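You operate a simulated robot arm through the tools that you are given. There is no shell and no other tool. Be economical: measure what you need, move in short steps, check, and stop when the job is done.

The job below is to be done with a simulated robot arm. You get a single attempt, and the scene is never put back.

Task
Open the right grey drawer, fetch the 1.5 mm steel wheel from the top of the test bench and set it inside, then shut the drawer. Open the left grey drawer, take the weight from the top of the test bench and put it inside and shut the drawer again. Turn the press dial to 10. Open the left green drawer, put the green rag inside and shut the drawer again. Do these in any order. Set down upright: weight.

The check looks at the end state, three seconds after you hand in, the way a careful person would. Anything else that was tipped, shoved, dropped, spilled or broken makes it a failure.

Robot
A 6-joint arm with a two-finger gripper on a trunk, on a base that drives. Base frame: it is fixed to the floor where the robot stands at the start and does not move with it; the origin is under the middle of the robot, x ahead of it, y to its left, z up. Units: m, rad, N and s.
With the tool pointing down near the work surface it reaches from about 0.3 to 0.72 m from the robot's upright axis, wherever it stands. Its first joint turns from -2.897 to 2.897 rad. Places, roughly: green rag (10x8x4 cm) [-1.7, -1.3, 0.9]; left green drawer [2.7, 1, 0.7]; left grey drawer [0.7, 0.8, 0.7]; press dial [-2.7, -1.4, 0.8]; pt left [2.6, 1, 0.7]; qc left [0.8, 0.8, 0.7]; qc right [0.8, 0, 0.7]; right grey drawer [0.7, 0, 0.7]; steel wheel [0.75, -0.25, 0.75]; weight [1.25, -0.25, 0.75]. Payload 1.57 kg.
The tool frame sits at the grasp point between the pads (the TCP): z along the fingers, y along the line on which they close. The tips reach 0.021 m beyond it. The gripper opens to 0.07 m. The gripper's body begins 0.05 m behind the TCP.
Orientation is told as [roll, pitch, yaw] about the base's x, y, z axes, in that order, counted from this pose: with the fingers straight down and closing along the base's y, the tool's x points along the base's -x, its y along +y and its z along -z.

Tools
- The arm moves only by the tool drive_tool. Its argument "commands" is a list of rows, each a list of 7 numbers: the shift along the tool's x, y, z in m, then the turn, a rotation vector about the tool's x, y, z in rad, then the closure, from 0 (fully open) to 1 (shut). In form: [[dx, dy, dz, rx, ry, rz, fingers], ...]. A call has 1 to 8 rows; each row is the pose to reach, as a shift and turn from the pose commanded when the call began, along the tool's axes at that moment. Each row takes 0.2 s and may step no farther than 0.05 m and 0.15 rad from the row before; otherwise, or with a gripper value out of range, the whole call is refused. Where a pose cannot be reached the arm comes as near as it can. A force on the tool above 40 N (or 10 N above the force at the start of the call, whichever is more), or a blocked arm, ends the call early, and 0.2 s more pass. Each finger halts on what it meets, pressing with about 30 N; the grip force reading is that of the motor and also rises with nothing between the fingers. The clock runs only during rows and for 0.2 s after the last one: add rows that repeat a pose to give the fingers time. The reply holds the time, the measured pose of the TCP, the force on the tool along the base axes, the opening and the grip force, in the units named above and with some noise, with the torque about the TCP (base axes, N m) and any sound that the robot's microphone picked up.
- Cameras (640 x 400 px; columns grow to the right, rows downward): "scene" is now at [-0.0092, 0.1799, 1.4559]; the picture's right is [0.45, -0.89, 0.00], its down [-0.83, -0.42, -0.36] and it looks along [0.32, 0.16, -0.93] (base axes); focal length 223 px, centre (320, 200). "wrist" rides on the gripper at [0.079, 0.004, -0.081] in the tool frame; the picture's right is [-0.05, 1.00, 0.00], its down [-0.67, -0.03, -0.74] and it looks along [-0.74, -0.04, 0.67] (tool axes); focal length 256 px, centre (320, 200). There is no depth. A picture from a camera that has moved, and an enlarged one, comes with that camera's place and axes in the base frame and with its lens.
- get_image(camera): a new picture of that camera. It takes no simulated time.
- drive_base(legs): drives the robot by 1 to 6 legs, each [ahead, left, turn to the left] in m, m and rad, along the robot's own axes; the way and the turn of a leg run together, so that a leg with both is an arc; at most 1.5 m and 3.142 rad a leg. The arm and the cameras ride along, it lands a little off, and it stops where it bumps. It gives what a move gives.
- pan_tilt(pan, tilt): turns the head with the scene camera to pan (to the left, within 2.705 rad either way) and tilt (down, from -0.506 to 1.204), counted from straight ahead of the robot. It gives what a move gives.
- enlarge(camera, box): a new picture of the part [left, top, right, bottom] of that camera's present view, enlarged. It takes no simulated time.
- close_job(): hands the job in; it is judged then, once.

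Work in short steps. Places have to be worked out from the pictures, the camera data and where the tool is seen: move nearer, look again, correct. Check each grasp and each placing, and mend what went wrong. You have 196 turns and 174 pictures in all, those below and enlarged ones among them. Open the gripper and draw the arm clear of the work before you hand the job in, unless the task says otherwise; then end with one line.

The tools are called after "Emit:" by a JSON object that holds its "method" and its "body". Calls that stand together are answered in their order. drive_tool: Moves the arm, as the interface text tells. Its arguments: {"type":"object","properties":{"commands":{"type":"array"}},"required":["commands"]} The other tools are called the same way: drive_base (legs) drives the base; pan_tilt (pan, tilt) turns the head that bears the scene camera; get_image (camera) takes a picture; enlarge (camera, box) takes an enlarged picture of a part of a camera's view; close_job () hands the job in.

At the start:

```text
time: 0.0
position: [0.4013, 0.0153, 1.0971]
tool_rot: [0.0, -0.001, -0.002]
contact_force: [0.4, 0.8, 0.7]
wrist_torque: [-0.01, -0.01, 0.02]
finger_gap: 0.0699
gripper_force: 0.1
robot x, y, heading: [-0.0014, 0.0003, -0.002]
head pan, tilt: [0.471, 1.201]
```

scene: 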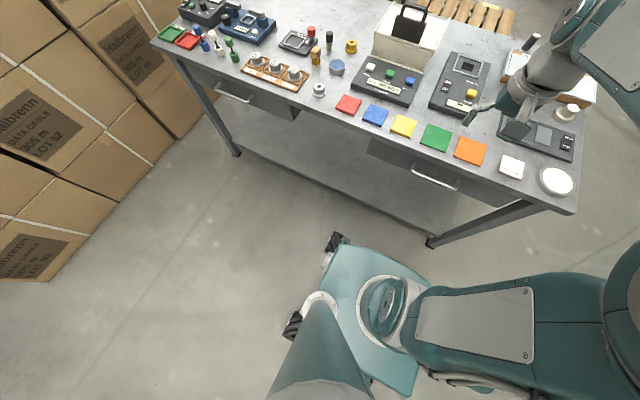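
wrist: 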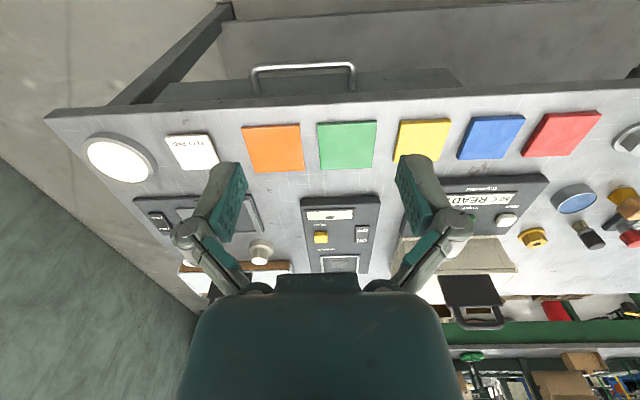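

I'll look over the bench with the head camera first.

Emit:
{"method": "pan_tilt", "body": {"pan": 0.0, "tilt": 0.75}}

Emit:
{"method": "get_image", "body": {"camera": "scene"}}

```text
time: 0.9
position: [0.4016, 0.0151, 1.0971]
tool_rot: [0.001, 0.0, 0.0]
contact_force: [-0.4, -0.5, 0.7]
wrist_torque: [-0.01, 0.01, -0.01]
finger_gap: 0.07
gripper_force: 0.1
robot x, y, heading: [0.0031, 0.0017, 0.002]
head pan, tilt: [0.0, 0.75]
```

```text
171 pictures are left
camera scene: at [0.0239, 0.1546, 1.4876], right [0.0, -1.0, 0.0], down [-0.68, 0.0, -0.73], along [0.73, 0.0, -0.68], focal length 223 px, centre (320, 200)
```

scene: 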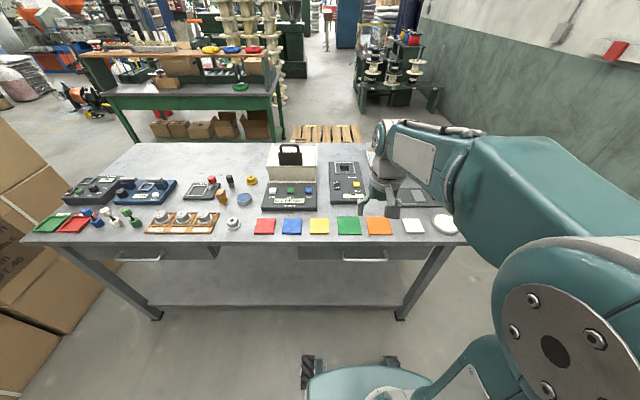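

Emit:
{"method": "enlarge", "body": {"camera": "scene", "box": [20, 140, 260, 290]}}

Emit:
{"method": "enlarge", "body": {"camera": "scene", "box": [230, 130, 470, 280]}}

Emit:
{"method": "enlarge", "body": {"camera": "scene", "box": [60, 20, 300, 170]}}

```text
2.67 times, centred on (140, 215) of scene
camera zoom: at [0.0239, 0.1546, 1.4876], right [0.0, -1.0, 0.0], down [-0.68, 0.0, -0.73], along [0.73, 0.0, -0.68], focal length 594 px, centre (800, 160)
```

zoom: 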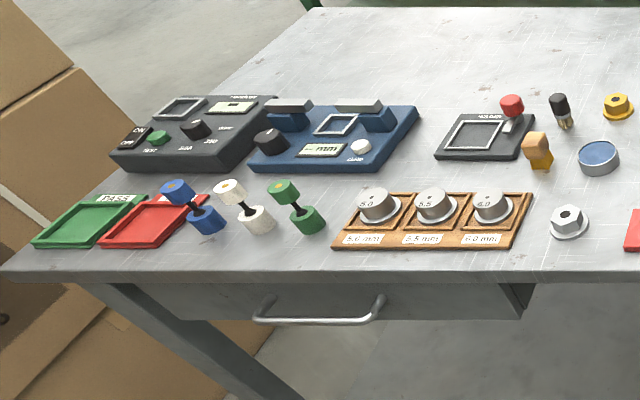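

```text
2.67 times, centred on (350, 205) of scene
camera zoom: at [0.0239, 0.1546, 1.4876], right [0.0, -1.0, 0.0], down [-0.68, 0.0, -0.73], along [0.73, 0.0, -0.68], focal length 594 px, centre (240, 187)
```

zoom: 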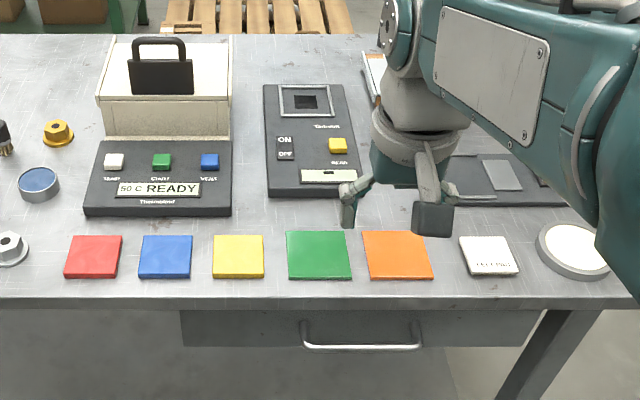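

```text
2.67 times, centred on (180, 95) of scene
camera zoom: at [0.0239, 0.1546, 1.4876], right [0.0, -1.0, 0.0], down [-0.68, 0.0, -0.73], along [0.73, 0.0, -0.68], focal length 594 px, centre (693, 480)
```

zoom: 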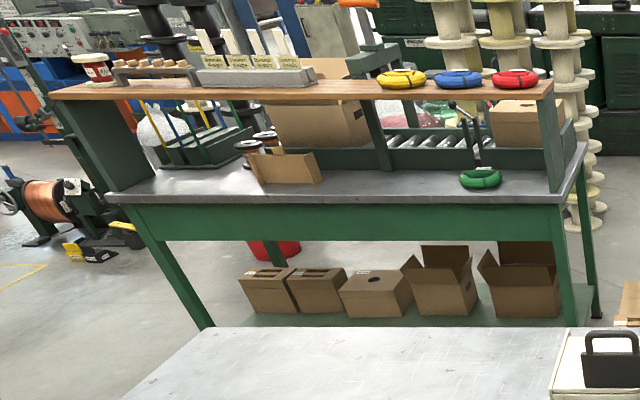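

Emit:
{"method": "enlarge", "body": {"camera": "wrist", "box": [100, 80, 420, 280]}}

Emit:
{"method": "enlarge", "body": {"camera": "wrist", "box": [320, 80, 640, 280]}}

```text
2.00 times, centred on (260, 180) of wrist
camera zoom: at [0.3214, 0.0184, 1.1775], right [0.05, 1.0, 0.0], down [0.67, -0.03, 0.74], along [0.74, -0.04, -0.67], focal length 512 px, centre (440, 240)
```

zoom: 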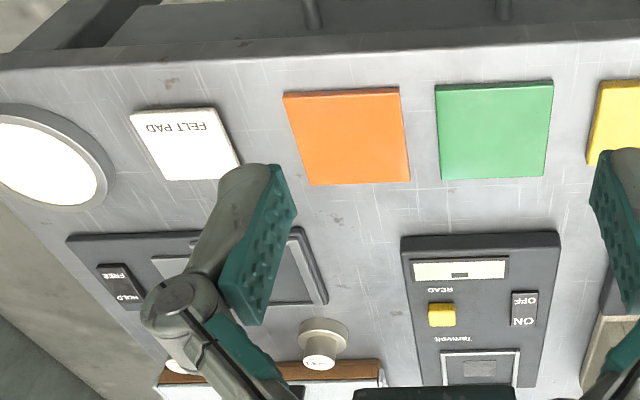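

```text
2.00 times, centred on (480, 180) of wrist
camera zoom: at [0.3214, 0.0184, 1.1775], right [0.05, 1.0, 0.0], down [0.67, -0.03, 0.74], along [0.74, -0.04, -0.67], focal length 512 px, centre (0, 240)
```

zoom: 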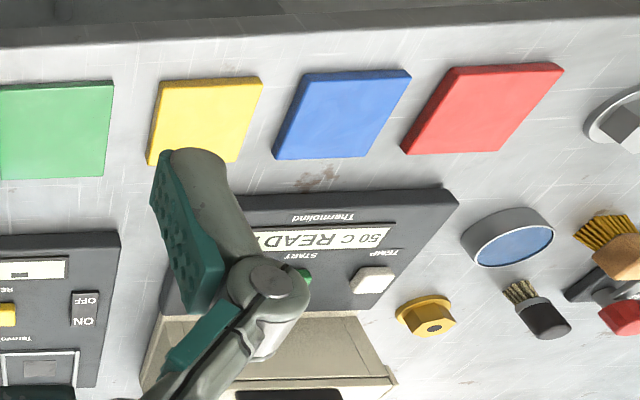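

The right rear part of the bench is hidden by the arm. I'll move the arm left and look again.

Emit:
{"method": "drive_tool", "body": {"commands": [[0.02, 0.05, -0.02, 0, 0, 0, 0], [0.03, 0.1, -0.03, 0, 0, 0, 0], [0.03, 0.15, -0.03, 0, 0, 0, 0], [0.03, 0.2, -0.03, 0, 0, 0, 0], [0.03, 0.25, -0.03, 0, 0, 0, 0], [0.03, 0.3, -0.03, 0, 0, 0, 0], [0.03, 0.35, -0.03, 0, 0, 0, 0], [0.03, 0.38, -0.03, 0, 0, 0, 0]]}}

Emit:
{"method": "get_image", "body": {"camera": "scene"}}

```text
refused: row 1 steps farther than a row can; nothing moved
```

```text
165 pictures are left
camera scene: at [0.0239, 0.1546, 1.4876], right [0.0, -1.0, 0.0], down [-0.68, 0.0, -0.73], along [0.73, 0.0, -0.68], focal length 223 px, centre (320, 200)
```

scene: 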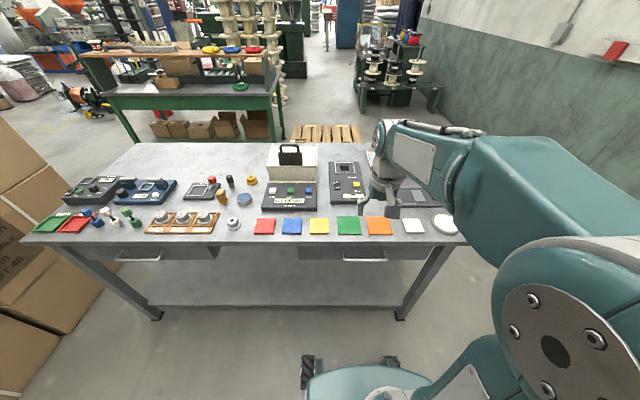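

Steps must stay within 0.05 m in norm; I'll retry.

Emit:
{"method": "drive_tool", "body": {"commands": [[0, 0.048, 0, 0, 0, 0, 0], [0, 0.096, 0, 0, 0, 0, 0], [0, 0.144, 0, 0, 0, 0, 0], [0, 0.192, 0, 0, 0, 0, 0], [0, 0.24, 0, 0, 0, 0, 0], [0, 0.288, 0, 0, 0, 0, 0], [0, 0.336, 0, 0, 0, 0, 0], [0, 0.38, 0, 0, 0, 0, 0]]}}

Emit:
{"method": "get_image", "body": {"camera": "scene"}}

Emit:
{"method": "get_image", "body": {"camera": "wrist"}}

```text
time: 2.7
position: [0.3995, 0.3977, 1.0966]
tool_rot: [-0.002, -0.001, 0.0]
contact_force: [-0.6, 0.3, -0.6]
wrist_torque: [0.04, 0.0, 0.0]
finger_gap: 0.0701
gripper_force: 0.1
robot x, y, heading: [0.0008, 0.0018, -0.002]
head pan, tilt: [0.0, 0.75]
```

```text
164 pictures are left
camera scene: at [0.0243, 0.1585, 1.4873], right [0.0, -1.0, 0.0], down [-0.68, 0.0, -0.73], along [0.73, 0.0, -0.68], focal length 223 px, centre (320, 200)
```

scene: 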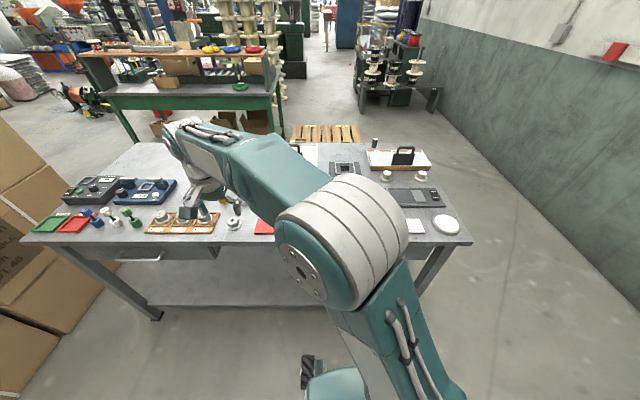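

```text
163 pictures are left
camera wrist: at [0.3197, 0.401, 1.1774], right [0.05, 1.0, 0.0], down [0.67, -0.03, 0.74], along [0.74, -0.04, -0.67], focal length 256 px, centre (320, 200)
```

wrist: 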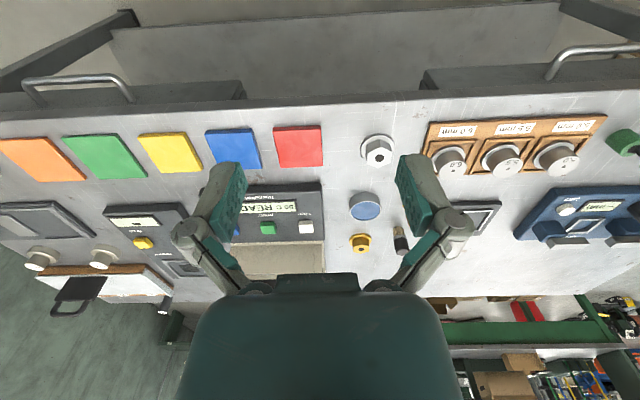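

Emit:
{"method": "enlarge", "body": {"camera": "scene", "box": [320, 130, 480, 230]}}

Emit:
{"method": "enlarge", "body": {"camera": "wrist", "box": [0, 200, 200, 325]}}

```text
4.00 times, centred on (400, 180) of scene
camera zoom: at [0.0243, 0.1585, 1.4873], right [0.0, -1.0, 0.0], down [-0.68, 0.0, -0.73], along [0.73, 0.0, -0.68], focal length 890 px, centre (0, 280)
```

zoom: 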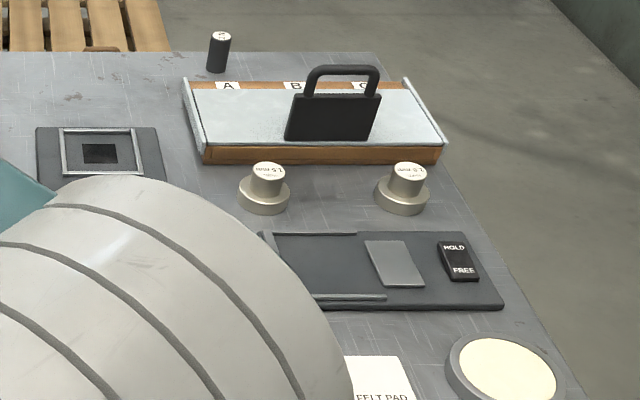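

```text
3.20 times, centred on (100, 262) of wrist
camera zoom: at [0.3197, 0.401, 1.1774], right [0.05, 1.0, 0.0], down [0.67, -0.03, 0.74], along [0.74, -0.04, -0.67], focal length 819 px, centre (1024, 0)
```

zoom: 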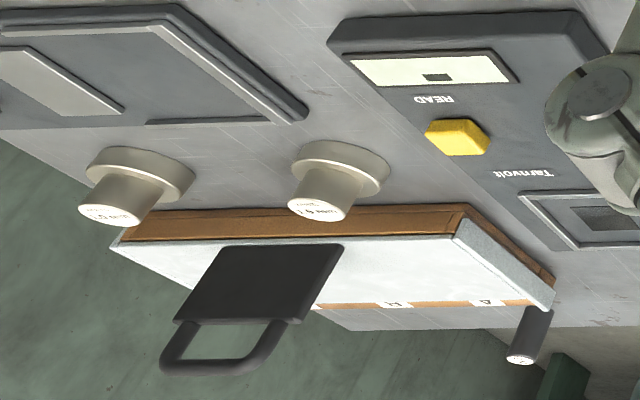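

Two identical-looking wheels sit near (0.9,-0.17) and (0.9,-0.34); I need to read their labels. I'll bring the wrist camera over that side.

Emit:
{"method": "drive_tool", "body": {"commands": [[0, -0.049, 0, 0, 0, 0, 0], [0, -0.098, 0, 0, 0, 0, 0], [0, -0.147, 0, 0, 0, 0, 0], [0, -0.196, 0, 0, 0, 0, 0], [0, -0.245, 0, 0, 0, 0, 0], [0, -0.294, 0, 0, 0, 0, 0], [0, -0.343, 0, 0, 0, 0, 0], [0, -0.392, 0, 0, 0, 0, 0]]}}

Emit:
{"method": "drive_tool", "body": {"commands": [[-0.02, -0.044, 0, 0, 0, 0, 0], [-0.04, -0.088, 0, 0, 0, 0, 0], [-0.06, -0.132, 0, 0, 0, 0, 0], [-0.08, -0.176, 0, 0, 0, 0, 0], [-0.1, -0.22, 0, 0, 0, 0, 0], [-0.12, -0.25, 0, 0, 0, 0, 0], [-0.15, -0.26, 0, 0, 0, 0, 0], [-0.17, -0.26, 0, 0, 0, 0, 0]]}}

Emit:
{"method": "get_image", "body": {"camera": "wrist"}}

```text
time: 4.5
position: [0.4003, 0.003, 1.0956]
tool_rot: [0.001, 0.004, -0.002]
contact_force: [0.1, 0.2, 1.1]
wrist_torque: [0.01, -0.02, -0.01]
finger_gap: 0.0699
gripper_force: 0.1
robot x, y, heading: [0.0011, 0.0006, 0.001]
head pan, tilt: [0.0, 0.75]
```

```text
time: 6.3
position: [0.5701, -0.2573, 1.0944]
tool_rot: [0.0, 0.0, 0.0]
contact_force: [0.2, 0.6, -0.1]
wrist_torque: [0.01, 0.0, 0.02]
finger_gap: 0.0701
gripper_force: 0.0
robot x, y, heading: [-0.0007, 0.0008, -0.001]
head pan, tilt: [0.0, 0.75]
```

```text
160 pictures are left
camera wrist: at [0.4907, -0.2542, 1.1751], right [0.05, 1.0, 0.0], down [0.67, -0.04, 0.74], along [0.74, -0.04, -0.67], focal length 256 px, centre (320, 200)
```

wrist: 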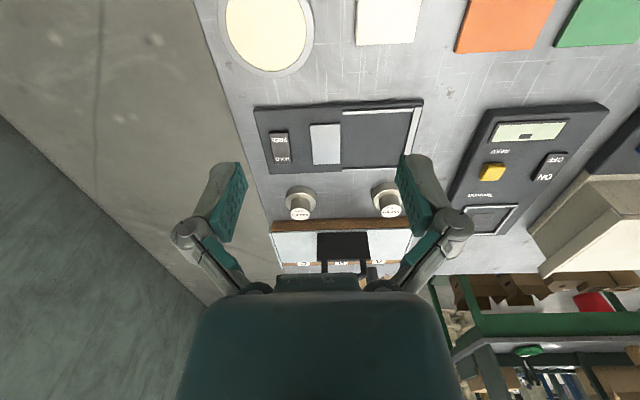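

Emit:
{"method": "enlarge", "body": {"camera": "wrist", "box": [270, 170, 430, 270]}}

```text
4.00 times, centred on (350, 220) of wrist
camera zoom: at [0.4907, -0.2542, 1.1751], right [0.05, 1.0, 0.0], down [0.67, -0.04, 0.74], along [0.74, -0.04, -0.67], focal length 1024 px, centre (200, 120)
```

zoom: 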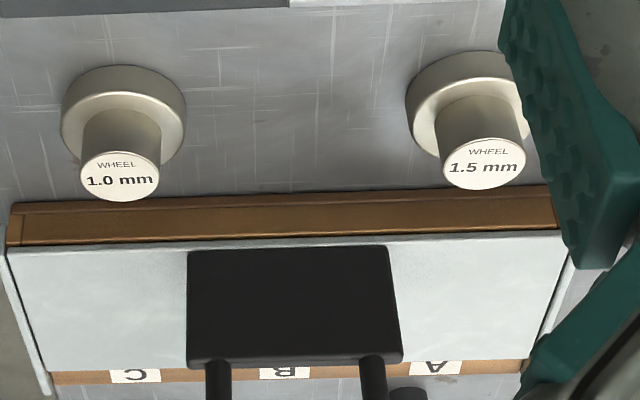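

The 1.5 mm wheel is the inner one (y ≈ -0.15). First the right grey drawer: I back the base off and bring the tool in front of the handle, turning it so the fingers close across the bar.

Emit:
{"method": "drive_base", "body": {"legs": [[-0.25, 0, 0]]}}

Emit:
{"method": "drive_tool", "body": {"commands": [[0.0, 0.04, 0, 0, 0, 0.15, 0], [0.0, 0.08, 0, 0, 0, 0.3, 0], [0.0, 0.12, 0, 0, 0, 0.45, 0], [0.0, 0.16, 0, 0, 0, 0.6, 0], [0.0, 0.2, 0, 0, 0, 0.75, 0], [0.0, 0.23, 0.0, 0, 0, 0.9, 0], [0.0, 0.23, 0.0, 0, 0, 1.05, 0], [0.0, 0.23, 0.0, 0, 0, 1.2, 0]]}}

Emit:
{"method": "drive_tool", "body": {"commands": [[0, 0, 0, 0, 0, 0.15, 0], [0, 0, 0, 0, 0, 0.3, 0], [0, 0, 0, 0, 0, 0.37, 0]]}}

Emit:
{"method": "drive_tool", "body": {"commands": [[0, 0, 0, -0.15, 0, 0, 0], [0, 0, 0, -0.3, 0, 0, 0], [0, 0, 0, -0.45, 0, 0, 0], [0, 0, 0, -0.6, 0, 0, 0], [0, 0, 0, -0.75, 0, 0, 0], [0, 0, 0, -0.9, 0, 0, 0], [0, 0, 0, -1.05, 0, 0, 0], [0, 0, 0, -1.2, 0, 0, 0]]}}

Emit:
{"method": "get_image", "body": {"camera": "wrist"}}

Emit:
{"method": "get_image", "body": {"camera": "scene"}}

```text
time: 8.1
position: [0.3202, -0.2573, 1.0943]
tool_rot: [-0.001, 0.002, -0.002]
contact_force: [0.2, 0.9, 0.0]
wrist_torque: [0.01, 0.0, 0.02]
finger_gap: 0.0702
gripper_force: 0.1
robot x, y, heading: [-0.2509, -0.001, -0.001]
head pan, tilt: [0.0, 0.75]
```

```text
time: 9.9
position: [0.3189, -0.0258, 1.0951]
tool_rot: [-0.001, 0.0, -1.204]
contact_force: [0.4, 0.6, 0.3]
wrist_torque: [0.03, 0.0, 0.01]
finger_gap: 0.07
gripper_force: 0.2
robot x, y, heading: [-0.2505, -0.0015, -0.001]
head pan, tilt: [0.0, 0.75]
```

```text
time: 10.7
position: [0.3191, -0.0275, 1.0947]
tool_rot: [0.0, -0.001, -1.575]
contact_force: [-0.3, 0.1, -0.2]
wrist_torque: [-0.02, -0.01, 0.0]
finger_gap: 0.0704
gripper_force: 0.1
robot x, y, heading: [-0.2513, 0.0016, -0.005]
head pan, tilt: [0.0, 0.75]
```

```text
time: 12.5
position: [0.3098, -0.0046, 1.0782]
tool_rot: [0.977, -0.087, -1.364]
contact_force: [1.0, -0.4, 1.7]
wrist_torque: [0.02, 0.08, 0.03]
finger_gap: 0.0701
gripper_force: 0.1
out of reach, approached as far as the arm can: row 7, 8
robot x, y, heading: [-0.2493, -0.0006, -0.006]
head pan, tilt: [0.0, 0.75]
```

```text
158 pictures are left
camera wrist: at [0.2278, 0.0623, 1.1198], right [0.54, 0.13, 0.83], down [-0.49, -0.75, 0.44], along [0.68, -0.65, -0.34], focal length 256 px, centre (320, 200)
```

wrist: 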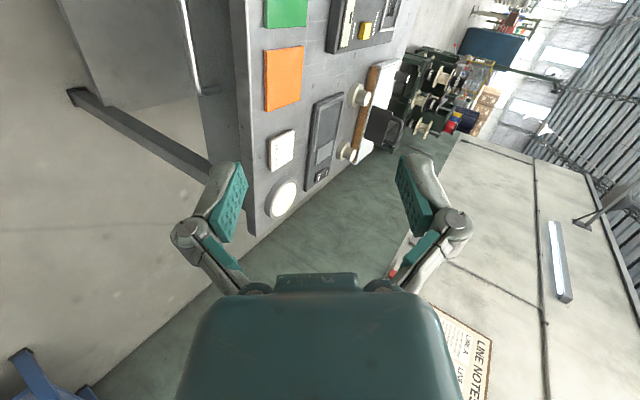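

```text
157 pictures are left
camera scene: at [-0.2261, 0.1547, 1.4877], right [0.0, -1.0, 0.0], down [-0.68, 0.0, -0.73], along [0.73, 0.0, -0.68], focal length 223 px, centre (320, 200)
```

scene: 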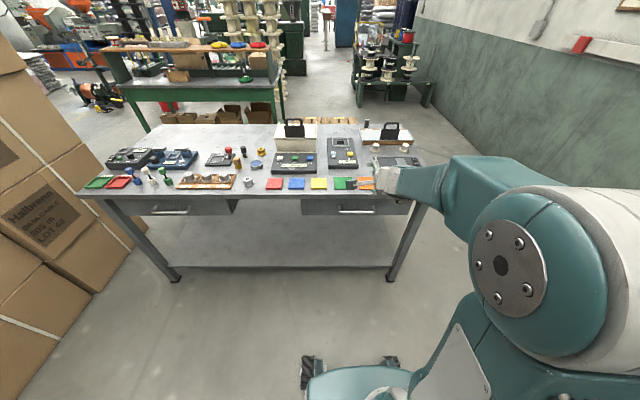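

The arm couldn't reach the last tilt rows. I'll ease the tilt back and see what orientation results.

Emit:
{"method": "drive_tool", "body": {"commands": [[0, 0, 0, 0.15, 0, 0, 0], [0, 0, 0, 0.3, 0, 0, 0], [0, 0, 0, 0.4, 0, 0, 0]]}}

```text
time: 13.3
position: [0.3202, -0.0102, 1.091]
tool_rot: [0.649, 0.062, -1.498]
contact_force: [-0.3, -1.8, -0.1]
wrist_torque: [0.06, -0.04, 0.07]
finger_gap: 0.0702
gripper_force: 0.0
out of reach, approached as far as the arm can: row 1
robot x, y, heading: [-0.2501, 0.002, -0.002]
head pan, tilt: [0.0, 0.75]
```

I'll correct the orientation and lower toward the handle.

Emit:
{"method": "drive_tool", "body": {"commands": [[0, -0.02, 0.04, 0, -0.045, 0.01, 0], [-0.01, -0.04, 0.08, 0, -0.0935, 0.02, 0], [-0.01, -0.06, 0.12, 0, -0.0935, 0.02, 0], [-0.01, -0.08, 0.16, 0, -0.0935, 0.02, 0], [-0.01, -0.108, 0.2, 0, -0.0935, 0.02, 0]]}}

Emit:
{"method": "get_image", "body": {"camera": "wrist"}}

```text
time: 14.5
position: [0.357, -0.0077, 0.8666]
tool_rot: [0.65, -0.012, -1.566]
contact_force: [0.0, -0.4, 0.3]
wrist_torque: [0.01, 0.02, -0.01]
finger_gap: 0.0698
gripper_force: 0.0
robot x, y, heading: [-0.2495, -0.0004, -0.001]
head pan, tilt: [0.0, 0.75]
```

```text
156 pictures are left
camera wrist: at [0.3094, 0.0714, 0.9325], right [0.8, -0.04, 0.6], down [-0.48, -0.66, 0.58], along [0.37, -0.75, -0.55], focal length 256 px, centre (320, 200)
```

wrist: 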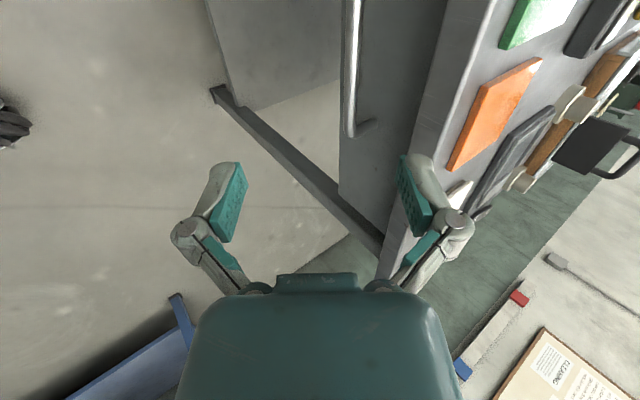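

Emit:
{"method": "drive_tool", "body": {"commands": [[-0.006, 0, 0.04, -0.12, 0, 0, 0], [-0.012, 0, 0.08, -0.24, 0, 0, 0], [-0.012, -0.0025, 0.107, -0.35, 0, 0, 0]]}}

Emit:
{"method": "get_image", "body": {"camera": "wrist"}}

Emit:
{"method": "enlarge", "body": {"camera": "scene", "box": [280, 160, 440, 260]}}

```text
time: 15.3
position: [0.4204, -0.0201, 0.7786]
tool_rot: [1.0, -0.011, -1.565]
contact_force: [-0.3, 0.0, 0.2]
wrist_torque: [0.01, 0.01, -0.02]
finger_gap: 0.07
gripper_force: 0.0
robot x, y, heading: [-0.2512, -0.0013, -0.003]
head pan, tilt: [0.0, 0.75]
```

```text
155 pictures are left
camera wrist: at [0.3522, 0.0578, 0.825], right [0.54, -0.04, 0.84], down [-0.64, -0.67, 0.38], along [0.54, -0.75, -0.39], focal length 256 px, centre (320, 200)
```

wrist: 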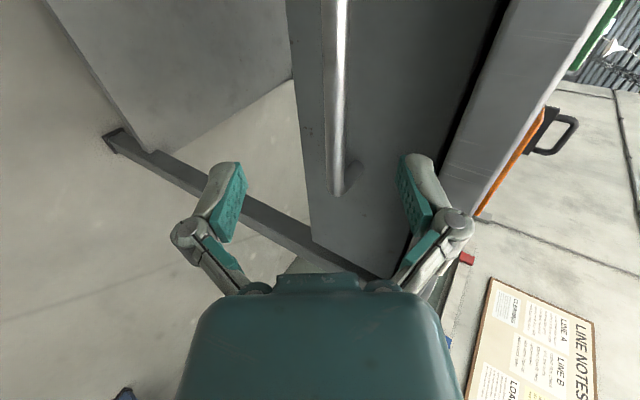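

```text
4.00 times, centred on (360, 210) of scene
camera zoom: at [-0.225, 0.1545, 1.4877], right [0.0, -1.0, 0.0], down [-0.68, 0.0, -0.73], along [0.73, 0.0, -0.68], focal length 890 px, centre (160, 160)
```

zoom: 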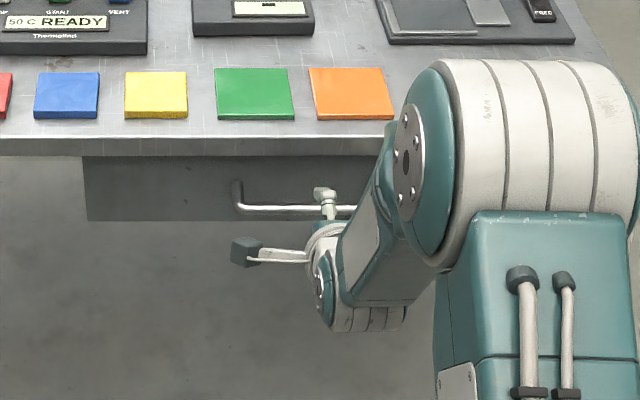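

The bar triangulates to about (0.475, z 0.758). I'll advance, then close on it.

Emit:
{"method": "drive_tool", "body": {"commands": [[0, 0.012, 0.02, 0, 0, 0, 0], [0, 0.012, 0.045, 0, 0, 0, 0]]}}

Emit:
{"method": "get_image", "body": {"camera": "wrist"}}

Emit:
{"method": "enlarge", "body": {"camera": "scene", "box": [300, 170, 420, 245]}}

```text
time: 15.9
position: [0.462, -0.0197, 0.7655]
tool_rot: [0.999, -0.011, -1.567]
contact_force: [-0.1, 0.1, -0.1]
wrist_torque: [0.01, 0.0, -0.02]
finger_gap: 0.0699
gripper_force: 0.0
robot x, y, heading: [-0.2514, -0.0009, -0.005]
head pan, tilt: [0.0, 0.75]
```

```text
153 pictures are left
camera wrist: at [0.3941, 0.0589, 0.8112], right [0.54, -0.04, 0.84], down [-0.64, -0.67, 0.38], along [0.54, -0.75, -0.39], focal length 256 px, centre (320, 200)
```

wrist: 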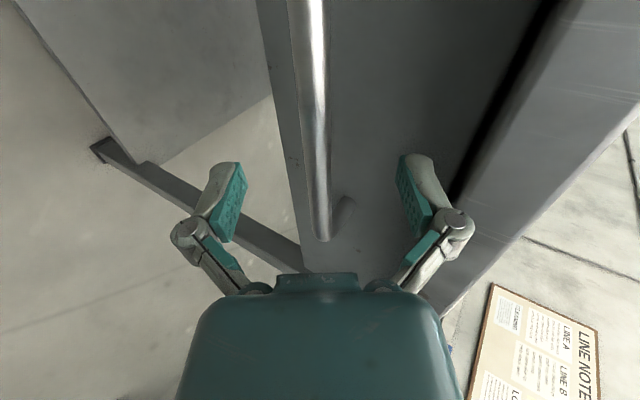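

```text
5.33 times, centred on (360, 208) of scene
camera zoom: at [-0.2249, 0.1546, 1.4876], right [0.0, -1.0, 0.0], down [-0.68, 0.0, -0.73], along [0.73, 0.0, -0.68], focal length 1187 px, centre (107, 160)
```

zoom: 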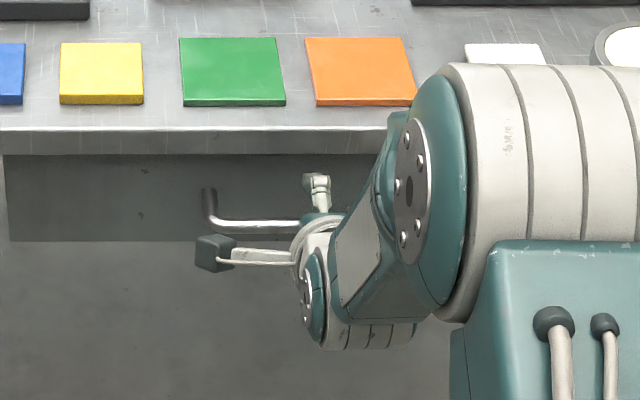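

Emit:
{"method": "drive_tool", "body": {"commands": [[0, 0, 0.011, 0, 0, 0, 0], [0, 0, 0.011, 0, 0, 0, 1], [0, 0, 0.011, 0, 0, 0, 1], [0, 0, 0.011, 0, 0, 0, 1], [0, 0, 0.011, 0, 0, 0, 1]]}}

```text
time: 17.1
position: [0.4693, -0.0194, 0.7608]
tool_rot: [0.996, -0.012, -1.565]
contact_force: [-16.8, 0.4, 11.3]
wrist_torque: [0.22, -0.01, -0.13]
finger_gap: 0.0136
gripper_force: 32.1
robot x, y, heading: [-0.2515, 0.0016, -0.001]
head pan, tilt: [0.0, 0.75]
```

The bar is gripped (gap 0.0136). Pull along -x.

Emit:
{"method": "drive_tool", "body": {"commands": [[0, -0.0162, -0.0252, 0, 0, 0, 1], [0, -0.0324, -0.0504, 0, 0, 0, 1], [0, -0.0486, -0.0756, 0, 0, 0, 1], [0, -0.0648, -0.1008, 0, 0, 0, 1], [0, -0.081, -0.126, 0, 0, 0, 1]]}}

Emit:
{"method": "get_image", "body": {"camera": "scene"}}

```text
time: 18.3
position: [0.3134, -0.0197, 0.7593]
tool_rot: [0.999, -0.01, -1.567]
contact_force: [0.2, -5.9, 3.4]
wrist_torque: [0.09, 0.07, -0.14]
finger_gap: 0.0135
gripper_force: 31.7
robot x, y, heading: [-0.2502, 0.0028, -0.005]
head pan, tilt: [0.0, 0.75]
```

```text
151 pictures are left
camera scene: at [-0.2257, 0.1532, 1.4878], right [0.0, -1.0, 0.0], down [-0.68, 0.0, -0.73], along [0.73, 0.0, -0.68], focal length 223 px, centre (320, 200)
```

scene: 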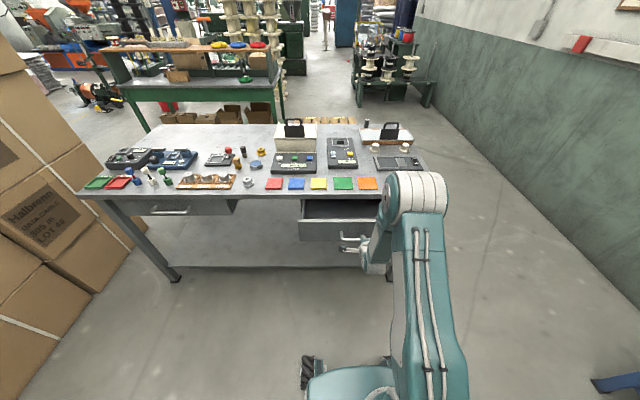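

The drawer opens well. Pull another 0.1 m or until it stops.

Emit:
{"method": "drive_tool", "body": {"commands": [[0, -0.0162, -0.0252, 0, 0, 0, 1], [0, -0.0324, -0.0504, 0, 0, 0, 1], [0, -0.0486, -0.0756, 0, 0, 0, 1]]}}

Emit:
{"method": "get_image", "body": {"camera": "scene"}}

```text
time: 19.1
position: [0.2259, -0.0198, 0.759]
tool_rot: [0.991, -0.011, -1.563]
contact_force: [-1.0, 4.6, -15.2]
wrist_torque: [0.41, 0.28, 0.08]
finger_gap: 0.0137
gripper_force: 31.9
robot x, y, heading: [-0.2506, 0.0007, 0.003]
head pan, tilt: [0.0, 0.75]
```

```text
150 pictures are left
camera scene: at [-0.2249, 0.1559, 1.4875], right [0.0, -1.0, 0.0], down [-0.68, 0.0, -0.73], along [0.73, 0.0, -0.68], focal length 223 px, centre (320, 200)
```

scene: 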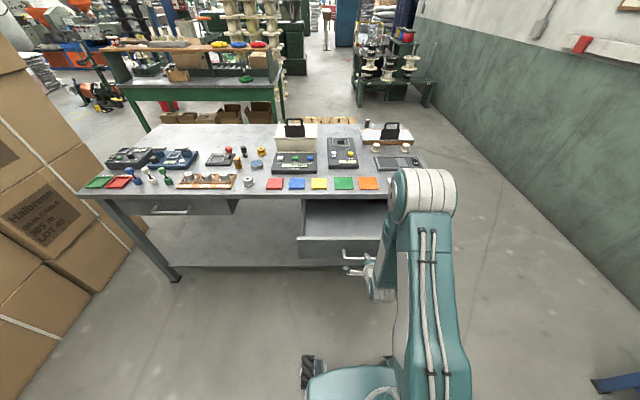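

Drawer is open ~0.245 m. Release, back off and rise.

Emit:
{"method": "drive_tool", "body": {"commands": [[0, 0, 0, 0, 0, 0, 0], [0, 0, 0, 0, 0, 0, 0], [0, 0, -0.04, 0, 0, 0, 0], [0, 0, -0.08, 0, 0, 0, 0], [0, 0.035, -0.11, 0, 0, 0, 0], [0, 0.075, -0.135, 0, 0, 0, 0], [0, 0.115, -0.16, 0, 0, 0, 0], [0, 0.155, -0.185, 0, 0, 0, 0]]}}

Emit:
{"method": "drive_tool", "body": {"commands": [[0, 0.02, -0.015, 0.15, 0, 0, 0], [0, 0.04, -0.03, 0.3, 0, 0, 0], [0, 0.06, -0.045, 0.45, 0, 0, 0], [0, 0.08, -0.06, 0.6, 0, 0, 0], [0, 0.1, -0.07, 0.75, 0, 0, 0], [0, 0.1, -0.07, 0.9, 0, 0, 0], [0, 0.1, -0.07, 1.0, 0, 0, 0]]}}

Emit:
{"method": "get_image", "body": {"camera": "scene"}}

```text
time: 20.9
position: [0.192, -0.0158, 1.004]
tool_rot: [0.994, -0.013, -1.567]
contact_force: [-0.5, -0.2, 0.1]
wrist_torque: [0.02, -0.02, 0.0]
finger_gap: 0.0698
gripper_force: 0.0
out of reach, approached as far as the arm can: row 4, 5, 6, 7, 8
robot x, y, heading: [-0.254, -0.0, 0.0]
head pan, tilt: [0.0, 0.75]
```

```text
time: 22.5
position: [0.1848, -0.0192, 1.1236]
tool_rot: [-0.006, -0.01, -1.566]
contact_force: [0.6, 0.7, -0.5]
wrist_torque: [0.02, 0.01, -0.01]
finger_gap: 0.07
gripper_force: 0.0
out of reach, approached as far as the arm can: row 1
robot x, y, heading: [-0.2482, -0.0008, -0.003]
head pan, tilt: [0.0, 0.75]
```

```text
149 pictures are left
camera scene: at [-0.2261, 0.1546, 1.4877], right [0.0, -1.0, 0.0], down [-0.68, 0.0, -0.73], along [0.73, 0.0, -0.68], focal length 223 px, centre (320, 200)
```

scene: 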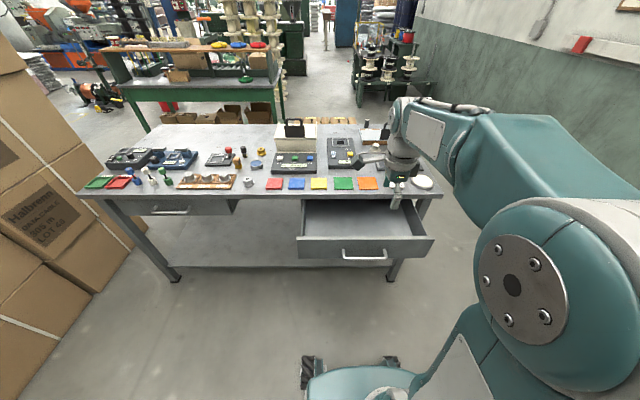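

The drawer is open and clear. Before driving round to the bench's right end, I check the floor on the right.

Emit:
{"method": "pan_tilt", "body": {"pan": -1.2, "tilt": 0.6}}

Emit:
{"method": "get_image", "body": {"camera": "scene"}}

Emit:
{"method": "pan_tilt", "body": {"pan": -2.5, "tilt": 0.5}}

Emit:
{"method": "get_image", "body": {"camera": "scene"}}

```text
time: 23.9
position: [0.1851, -0.019, 1.1238]
tool_rot: [-0.001, -0.012, -1.567]
contact_force: [1.0, 0.8, -0.7]
wrist_torque: [0.02, 0.02, 0.01]
finger_gap: 0.0702
gripper_force: 0.1
robot x, y, heading: [-0.2521, 0.002, -0.001]
head pan, tilt: [-1.201, 0.6]
```

```text
148 pictures are left
camera scene: at [-0.2772, 0.0724, 1.5006], right [-0.93, -0.36, 0.0], down [-0.2, 0.53, -0.83], along [0.3, -0.77, -0.56], focal length 223 px, centre (320, 200)
```

scene: 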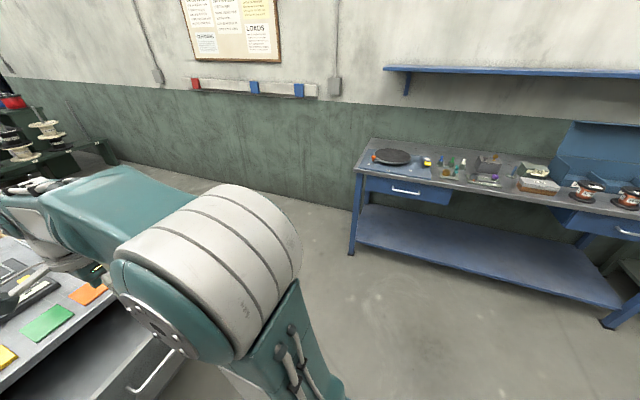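

```text
time: 25.4
position: [0.1851, -0.0198, 1.1225]
tool_rot: [-0.004, -0.012, -1.566]
contact_force: [0.5, 0.3, 0.4]
wrist_torque: [-0.02, -0.01, -0.01]
finger_gap: 0.0698
gripper_force: 0.0
robot x, y, heading: [-0.2493, -0.0, 0.002]
head pan, tilt: [-2.499, 0.499]
```

```text
147 pictures are left
camera scene: at [-0.382, 0.1005, 1.5098], right [-0.6, 0.8, 0.0], down [0.38, 0.29, -0.88], along [-0.7, -0.53, -0.48], focal length 223 px, centre (320, 200)
```

scene: 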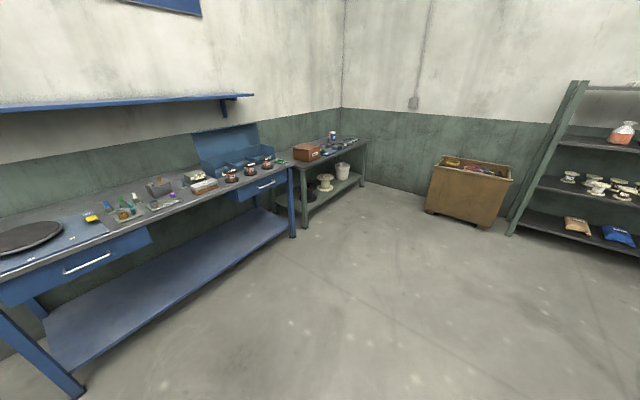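

Clear path along y≈-0.9 (the blue table starts at x<0, y<-1.28). Drive round to the right end, facing the bench.

Emit:
{"method": "drive_base", "body": {"legs": [[0, -0.9, 0], [1.14, 0, 0], [0, 0, 1.571]]}}

Emit:
{"method": "pan_tilt", "body": {"pan": 0.0, "tilt": 0.8}}

Emit:
{"method": "get_image", "body": {"camera": "scene"}}

Emit:
{"method": "get_image", "body": {"camera": "wrist"}}

```text
time: 39.5
position: [0.9487, -0.4626, 1.1236]
tool_rot: [-0.003, -0.013, -0.011]
contact_force: [-0.1, 0.6, 0.4]
wrist_torque: [0.0, 0.02, 0.0]
finger_gap: 0.0698
gripper_force: 0.0
robot x, y, heading: [0.9207, -0.895, 1.551]
head pan, tilt: [-2.499, 0.499]
```

```text
time: 41.8
position: [0.9498, -0.4629, 1.123]
tool_rot: [-0.004, -0.013, -0.011]
contact_force: [-1.0, -0.3, -0.1]
wrist_torque: [0.0, -0.02, 0.03]
finger_gap: 0.0702
gripper_force: 0.1
robot x, y, heading: [0.9212, -0.8973, 1.551]
head pan, tilt: [0.0, 0.799]
```

```text
146 pictures are left
camera scene: at [0.7681, -0.873, 1.4837], right [1.0, -0.02, 0.0], down [-0.01, -0.72, -0.7], along [0.01, 0.7, -0.72], focal length 223 px, centre (320, 200)
```

scene: 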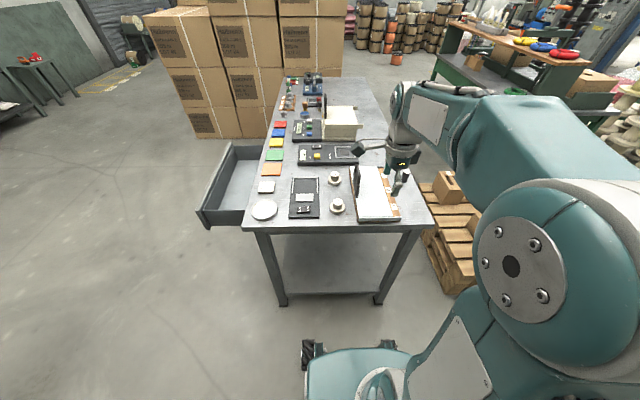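

```text
145 pictures are left
camera wrist: at [0.8676, -0.4582, 1.2035], right [0.06, 1.0, 0.0], down [0.66, -0.04, 0.75], along [0.75, -0.05, -0.66], focal length 256 px, centre (320, 200)
```

wrist: 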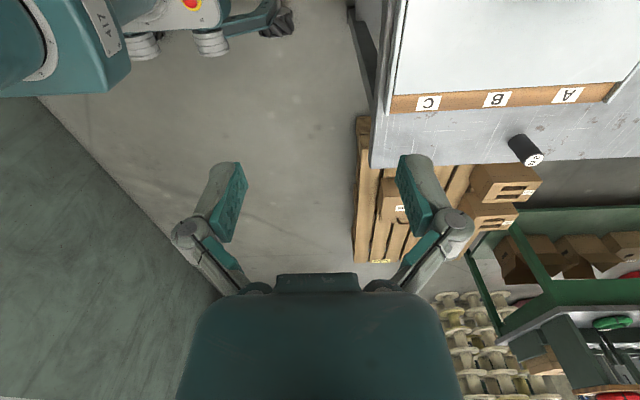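

The wheel to fetch is at about (0.85,-0.11). I'll go 0.14 m closer and bring the wrist camera to look at it.

Emit:
{"method": "drive_base", "body": {"legs": [[0.14, 0, 0]]}}

Emit:
{"method": "drive_tool", "body": {"commands": [[0.033, 0.03, 0.01, 0, 0, 0, 0], [0.066, 0.06, 0.02, 0, 0, 0, 0], [0.099, 0.09, 0.03, 0, 0, 0, 0], [0.132, 0.12, 0.04, 0, 0, 0, 0], [0.165, 0.15, 0.05, 0, 0, 0, 0], [0.198, 0.18, 0.06, 0, 0, 0, 0], [0.23, 0.21, 0.07, 0, 0, 0, 0]]}}

Emit:
{"method": "get_image", "body": {"camera": "wrist"}}

```text
time: 43.1
position: [0.9506, -0.3188, 1.1246]
tool_rot: [-0.003, -0.013, -0.007]
contact_force: [-0.3, 0.2, -0.6]
wrist_torque: [-0.01, 0.02, 0.02]
finger_gap: 0.0701
gripper_force: 0.2
robot x, y, heading: [0.9249, -0.7566, 1.554]
head pan, tilt: [0.0, 0.799]
```

```text
time: 44.7
position: [0.7232, -0.1072, 1.0494]
tool_rot: [-0.001, -0.013, -0.009]
contact_force: [-0.1, -0.2, 1.3]
wrist_torque: [0.0, -0.03, 0.02]
finger_gap: 0.0699
gripper_force: 0.0
robot x, y, heading: [0.9255, -0.7509, 1.556]
head pan, tilt: [0.0, 0.799]
```

```text
144 pictures are left
camera wrist: at [0.6409, -0.1031, 1.129], right [0.06, 1.0, 0.0], down [0.66, -0.04, 0.75], along [0.75, -0.05, -0.66], focal length 256 px, centre (320, 200)
```

wrist: 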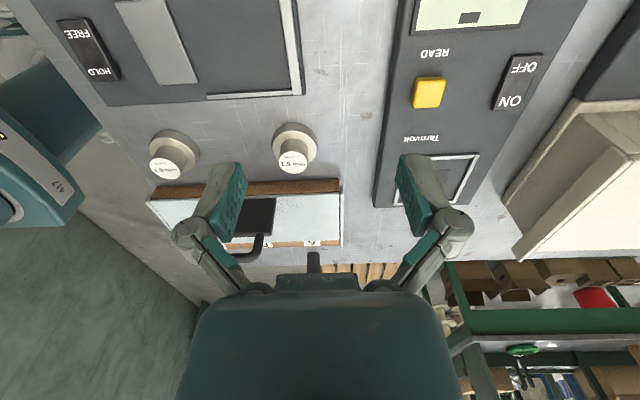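

Triangulated knob top: (0.838,-0.149,0.893). Moving above it.

Emit:
{"method": "drive_tool", "body": {"commands": [[-0.04, -0.014, 0.02, 0, 0, 0, 0], [-0.08, -0.028, 0.04, 0, 0, 0, 0], [-0.115, -0.042, 0.07, 0, 0, 0, 0], [-0.115, -0.042, 0.095, 0, 0, 0, 0]]}}

Emit:
{"method": "get_image", "body": {"camera": "wrist"}}

Emit:
{"method": "enlarge", "body": {"camera": "scene", "box": [280, 130, 440, 230]}}

```text
time: 45.7
position: [0.8382, -0.1479, 0.9572]
tool_rot: [-0.002, -0.012, -0.008]
contact_force: [0.0, -0.2, 0.6]
wrist_torque: [-0.04, 0.02, -0.02]
finger_gap: 0.0698
gripper_force: 0.2
robot x, y, heading: [0.9247, -0.7542, 1.558]
head pan, tilt: [0.0, 0.799]
```

```text
143 pictures are left
camera wrist: at [0.7568, -0.1444, 1.0369], right [0.06, 1.0, 0.0], down [0.66, -0.04, 0.75], along [0.75, -0.05, -0.66], focal length 256 px, centre (320, 200)
```

wrist: 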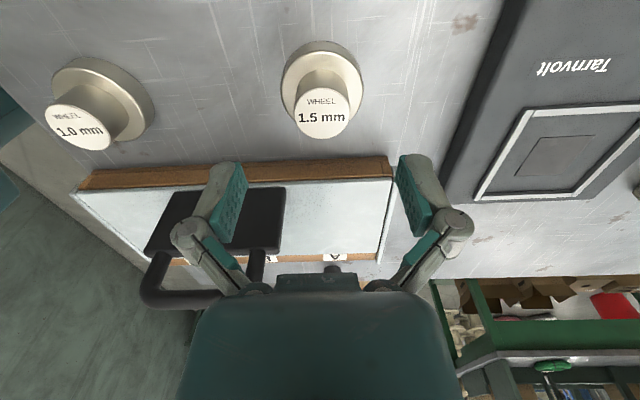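

```text
4.00 times, centred on (360, 180) of scene
camera zoom: at [0.7692, -0.7292, 1.4836], right [1.0, -0.01, 0.0], down [-0.01, -0.72, -0.7], along [0.01, 0.7, -0.72], focal length 890 px, centre (160, 280)
```

zoom: 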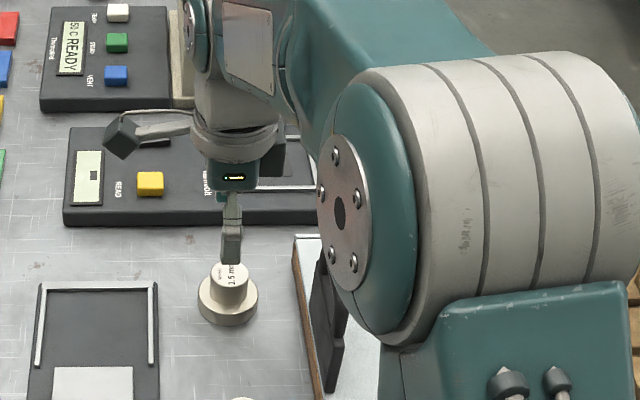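

Knob confirmed at (0.837,-0.148,0.895), 3 cm wide. Descend to z 0.885 and close.

Emit:
{"method": "drive_tool", "body": {"commands": [[0, 0, 0.04, 0, 0, 0, 0], [0, 0, 0.072, 0, 0, 0, 0], [0, 0, 0.072, 0, 0, 0, 1], [0, 0, 0.072, 0, 0, 0, 1], [0, 0, 0.072, 0, 0, 0, 1]]}}

Emit:
{"method": "get_image", "body": {"camera": "wrist"}}

```text
time: 46.9
position: [0.8399, -0.1502, 0.8868]
tool_rot: [0.002, -0.009, -0.005]
contact_force: [-0.1, -0.5, 22.3]
wrist_torque: [-0.09, -0.1, 0.01]
finger_gap: 0.0351
gripper_force: 29.9
robot x, y, heading: [0.9256, -0.7528, 1.555]
head pan, tilt: [0.0, 0.799]
```

```text
141 pictures are left
camera wrist: at [0.7584, -0.1464, 0.9666], right [0.06, 1.0, 0.0], down [0.66, -0.04, 0.75], along [0.75, -0.04, -0.66], focal length 256 px, centre (320, 200)
```

wrist: 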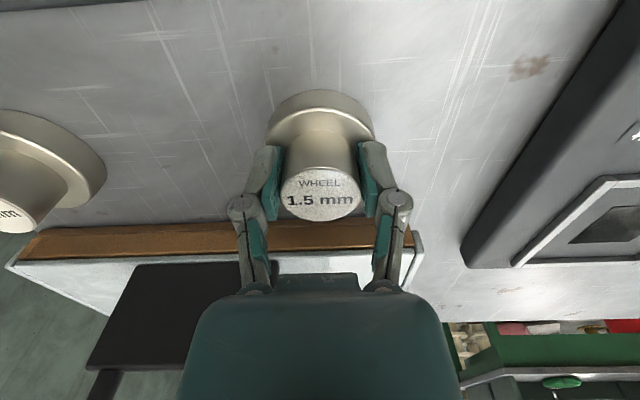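

The wheel is held (gap 0.035). Lift straight up and draw it over the robot's front.

Emit:
{"method": "drive_tool", "body": {"commands": [[0, 0, -0.04, 0, 0, 0, 1], [0, 0, -0.08, 0, 0, 0, 1], [0, 0, -0.12, 0, 0, 0, 1], [0, 0, -0.16, 0, 0, 0, 1], [0, 0, -0.2, 0, 0, 0, 1], [-0.02, -0.04, -0.22, 0, 0, 0, 1], [-0.04, -0.08, -0.23, 0, 0, 0, 1], [-0.06, -0.12, -0.23, 0, 0, 0, 1]]}}

Emit:
{"method": "drive_base", "body": {"legs": [[-0.15, 0, 0], [0, 0, -1.555], [-1.12, 0, 0], [0, 0.86, 0]]}}

Emit:
{"method": "get_image", "body": {"camera": "scene"}}

Emit:
{"method": "get_image", "body": {"camera": "wrist"}}

```text
time: 48.7
position: [0.8967, -0.2673, 1.115]
tool_rot: [-0.004, -0.01, -0.005]
contact_force: [0.0, -0.2, -1.7]
wrist_torque: [-0.03, 0.04, 0.0]
finger_gap: 0.0351
gripper_force: 30.3
robot x, y, heading: [0.9241, -0.753, 1.56]
head pan, tilt: [0.0, 0.799]
```

```text
time: 63.6
position: [0.2908, 0.0376, 1.1146]
tool_rot: [-0.004, -0.01, -1.595]
contact_force: [1.1, 0.3, -1.7]
wrist_torque: [-0.02, 0.01, 0.0]
finger_gap: 0.035
gripper_force: 29.8
robot x, y, heading: [-0.1938, 0.0142, -0.026]
head pan, tilt: [0.0, 0.799]
```

```text
140 pictures are left
camera scene: at [-0.17, 0.168, 1.4839], right [-0.03, -1.0, 0.0], down [-0.72, 0.02, -0.7], along [0.7, -0.02, -0.72], focal length 223 px, centre (320, 200)
```

scene: 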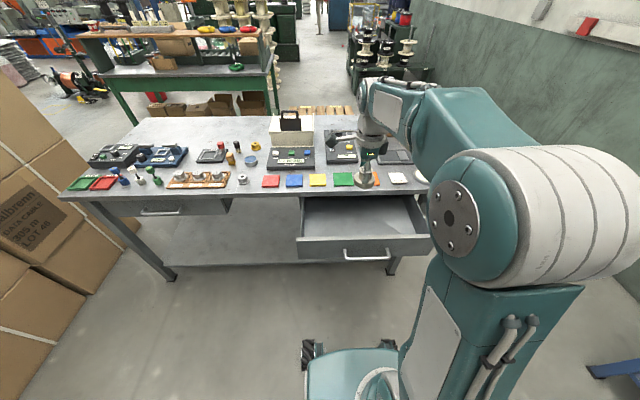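

```text
139 pictures are left
camera wrist: at [0.2958, 0.1164, 1.1938], right [1.0, -0.08, 0.0], down [-0.05, -0.66, 0.75], along [-0.06, -0.75, -0.66], focal length 256 px, centre (320, 200)
```

wrist: 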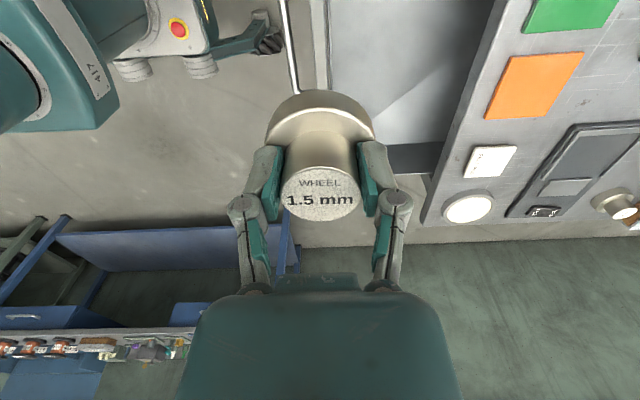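

Wheel still held; I'm in front of the open drawer. Move over its middle and lower in.

Emit:
{"method": "drive_tool", "body": {"commands": [[-0.02, 0.03, 0.03, 0, 0, 0, 1], [-0.04, 0.06, 0.06, 0, 0, 0, 1], [-0.056, 0.09, 0.09, 0, 0, 0, 1], [-0.056, 0.09, 0.135, 0, 0, 0, 1], [-0.056, 0.09, 0.18, 0, 0, 0, 1], [-0.056, 0.09, 0.225, 0, 0, 0, 1]]}}

Emit:
{"method": "get_image", "body": {"camera": "wrist"}}

Emit:
{"method": "enlarge", "body": {"camera": "scene", "box": [280, 160, 440, 260]}}

```text
time: 65.0
position: [0.3771, -0.0213, 0.8905]
tool_rot: [-0.002, -0.012, -1.593]
contact_force: [-0.2, 0.7, -2.1]
wrist_torque: [-0.01, -0.04, 0.0]
finger_gap: 0.0351
gripper_force: 29.7
robot x, y, heading: [-0.1961, 0.016, -0.025]
head pan, tilt: [0.0, 0.799]
```

```text
138 pictures are left
camera wrist: at [0.3816, 0.0569, 0.9701], right [1.0, -0.08, 0.0], down [-0.05, -0.66, 0.75], along [-0.06, -0.75, -0.66], focal length 256 px, centre (320, 200)
```

wrist: 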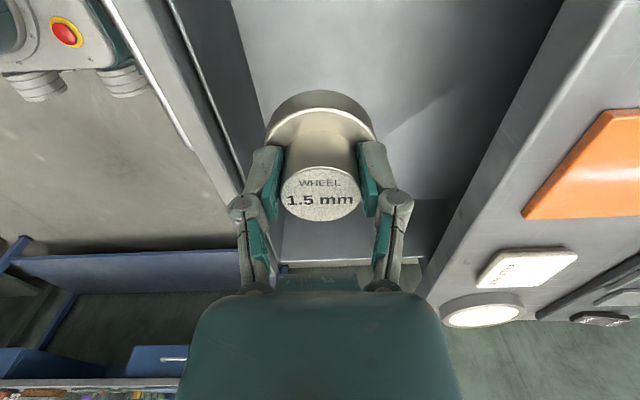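

```text
4.00 times, centred on (360, 210) of scene
camera zoom: at [-0.1693, 0.1699, 1.4836], right [-0.03, -1.0, 0.0], down [-0.72, 0.02, -0.7], along [0.7, -0.02, -0.72], focal length 890 px, centre (160, 160)
```

zoom: 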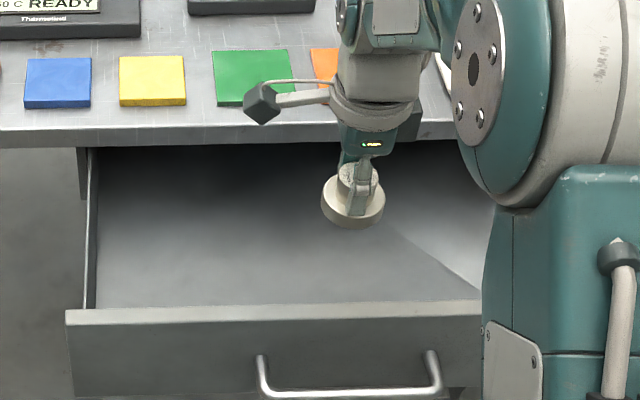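

Emit:
{"method": "drive_tool", "body": {"commands": [[0, 0, 0.04, 0, 0, 0, 1], [0, 0, 0.08, 0, 0, 0, 1], [0, 0, 0.1, 0, 0, 0, 1], [0, 0, 0.11, 0, 0, 0, 1]]}}

Emit:
{"method": "enlarge", "body": {"camera": "scene", "box": [280, 160, 440, 260]}}

```text
time: 66.0
position: [0.377, -0.0245, 0.7796]
tool_rot: [-0.003, -0.013, -1.593]
contact_force: [-0.3, -0.5, -2.0]
wrist_torque: [0.01, 0.01, -0.03]
finger_gap: 0.0352
gripper_force: 29.9
robot x, y, heading: [-0.1968, 0.0185, -0.03]
head pan, tilt: [0.0, 0.799]
```

```text
4.00 times, centred on (360, 210) of scene
camera zoom: at [-0.1691, 0.1698, 1.4837], right [-0.03, -1.0, 0.0], down [-0.72, 0.02, -0.7], along [0.7, -0.02, -0.72], focal length 890 px, centre (160, 160)
```

zoom: 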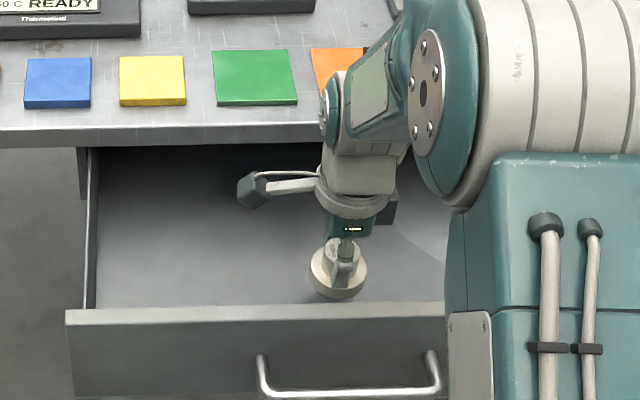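

Emit:
{"method": "drive_tool", "body": {"commands": [[0, 0, 0.01, 0, 0, 0, 1], [0, 0, 0.02, 0, 0, 0, 1], [0, 0, 0.03, 0, 0, 0, 1]]}}

```text
time: 66.8
position: [0.3788, -0.0219, 0.7497]
tool_rot: [-0.004, -0.012, -1.593]
contact_force: [0.4, -0.3, -1.2]
wrist_torque: [0.02, -0.01, -0.01]
finger_gap: 0.0349
gripper_force: 29.8
robot x, y, heading: [-0.1979, 0.0171, -0.035]
head pan, tilt: [0.0, 0.799]
```

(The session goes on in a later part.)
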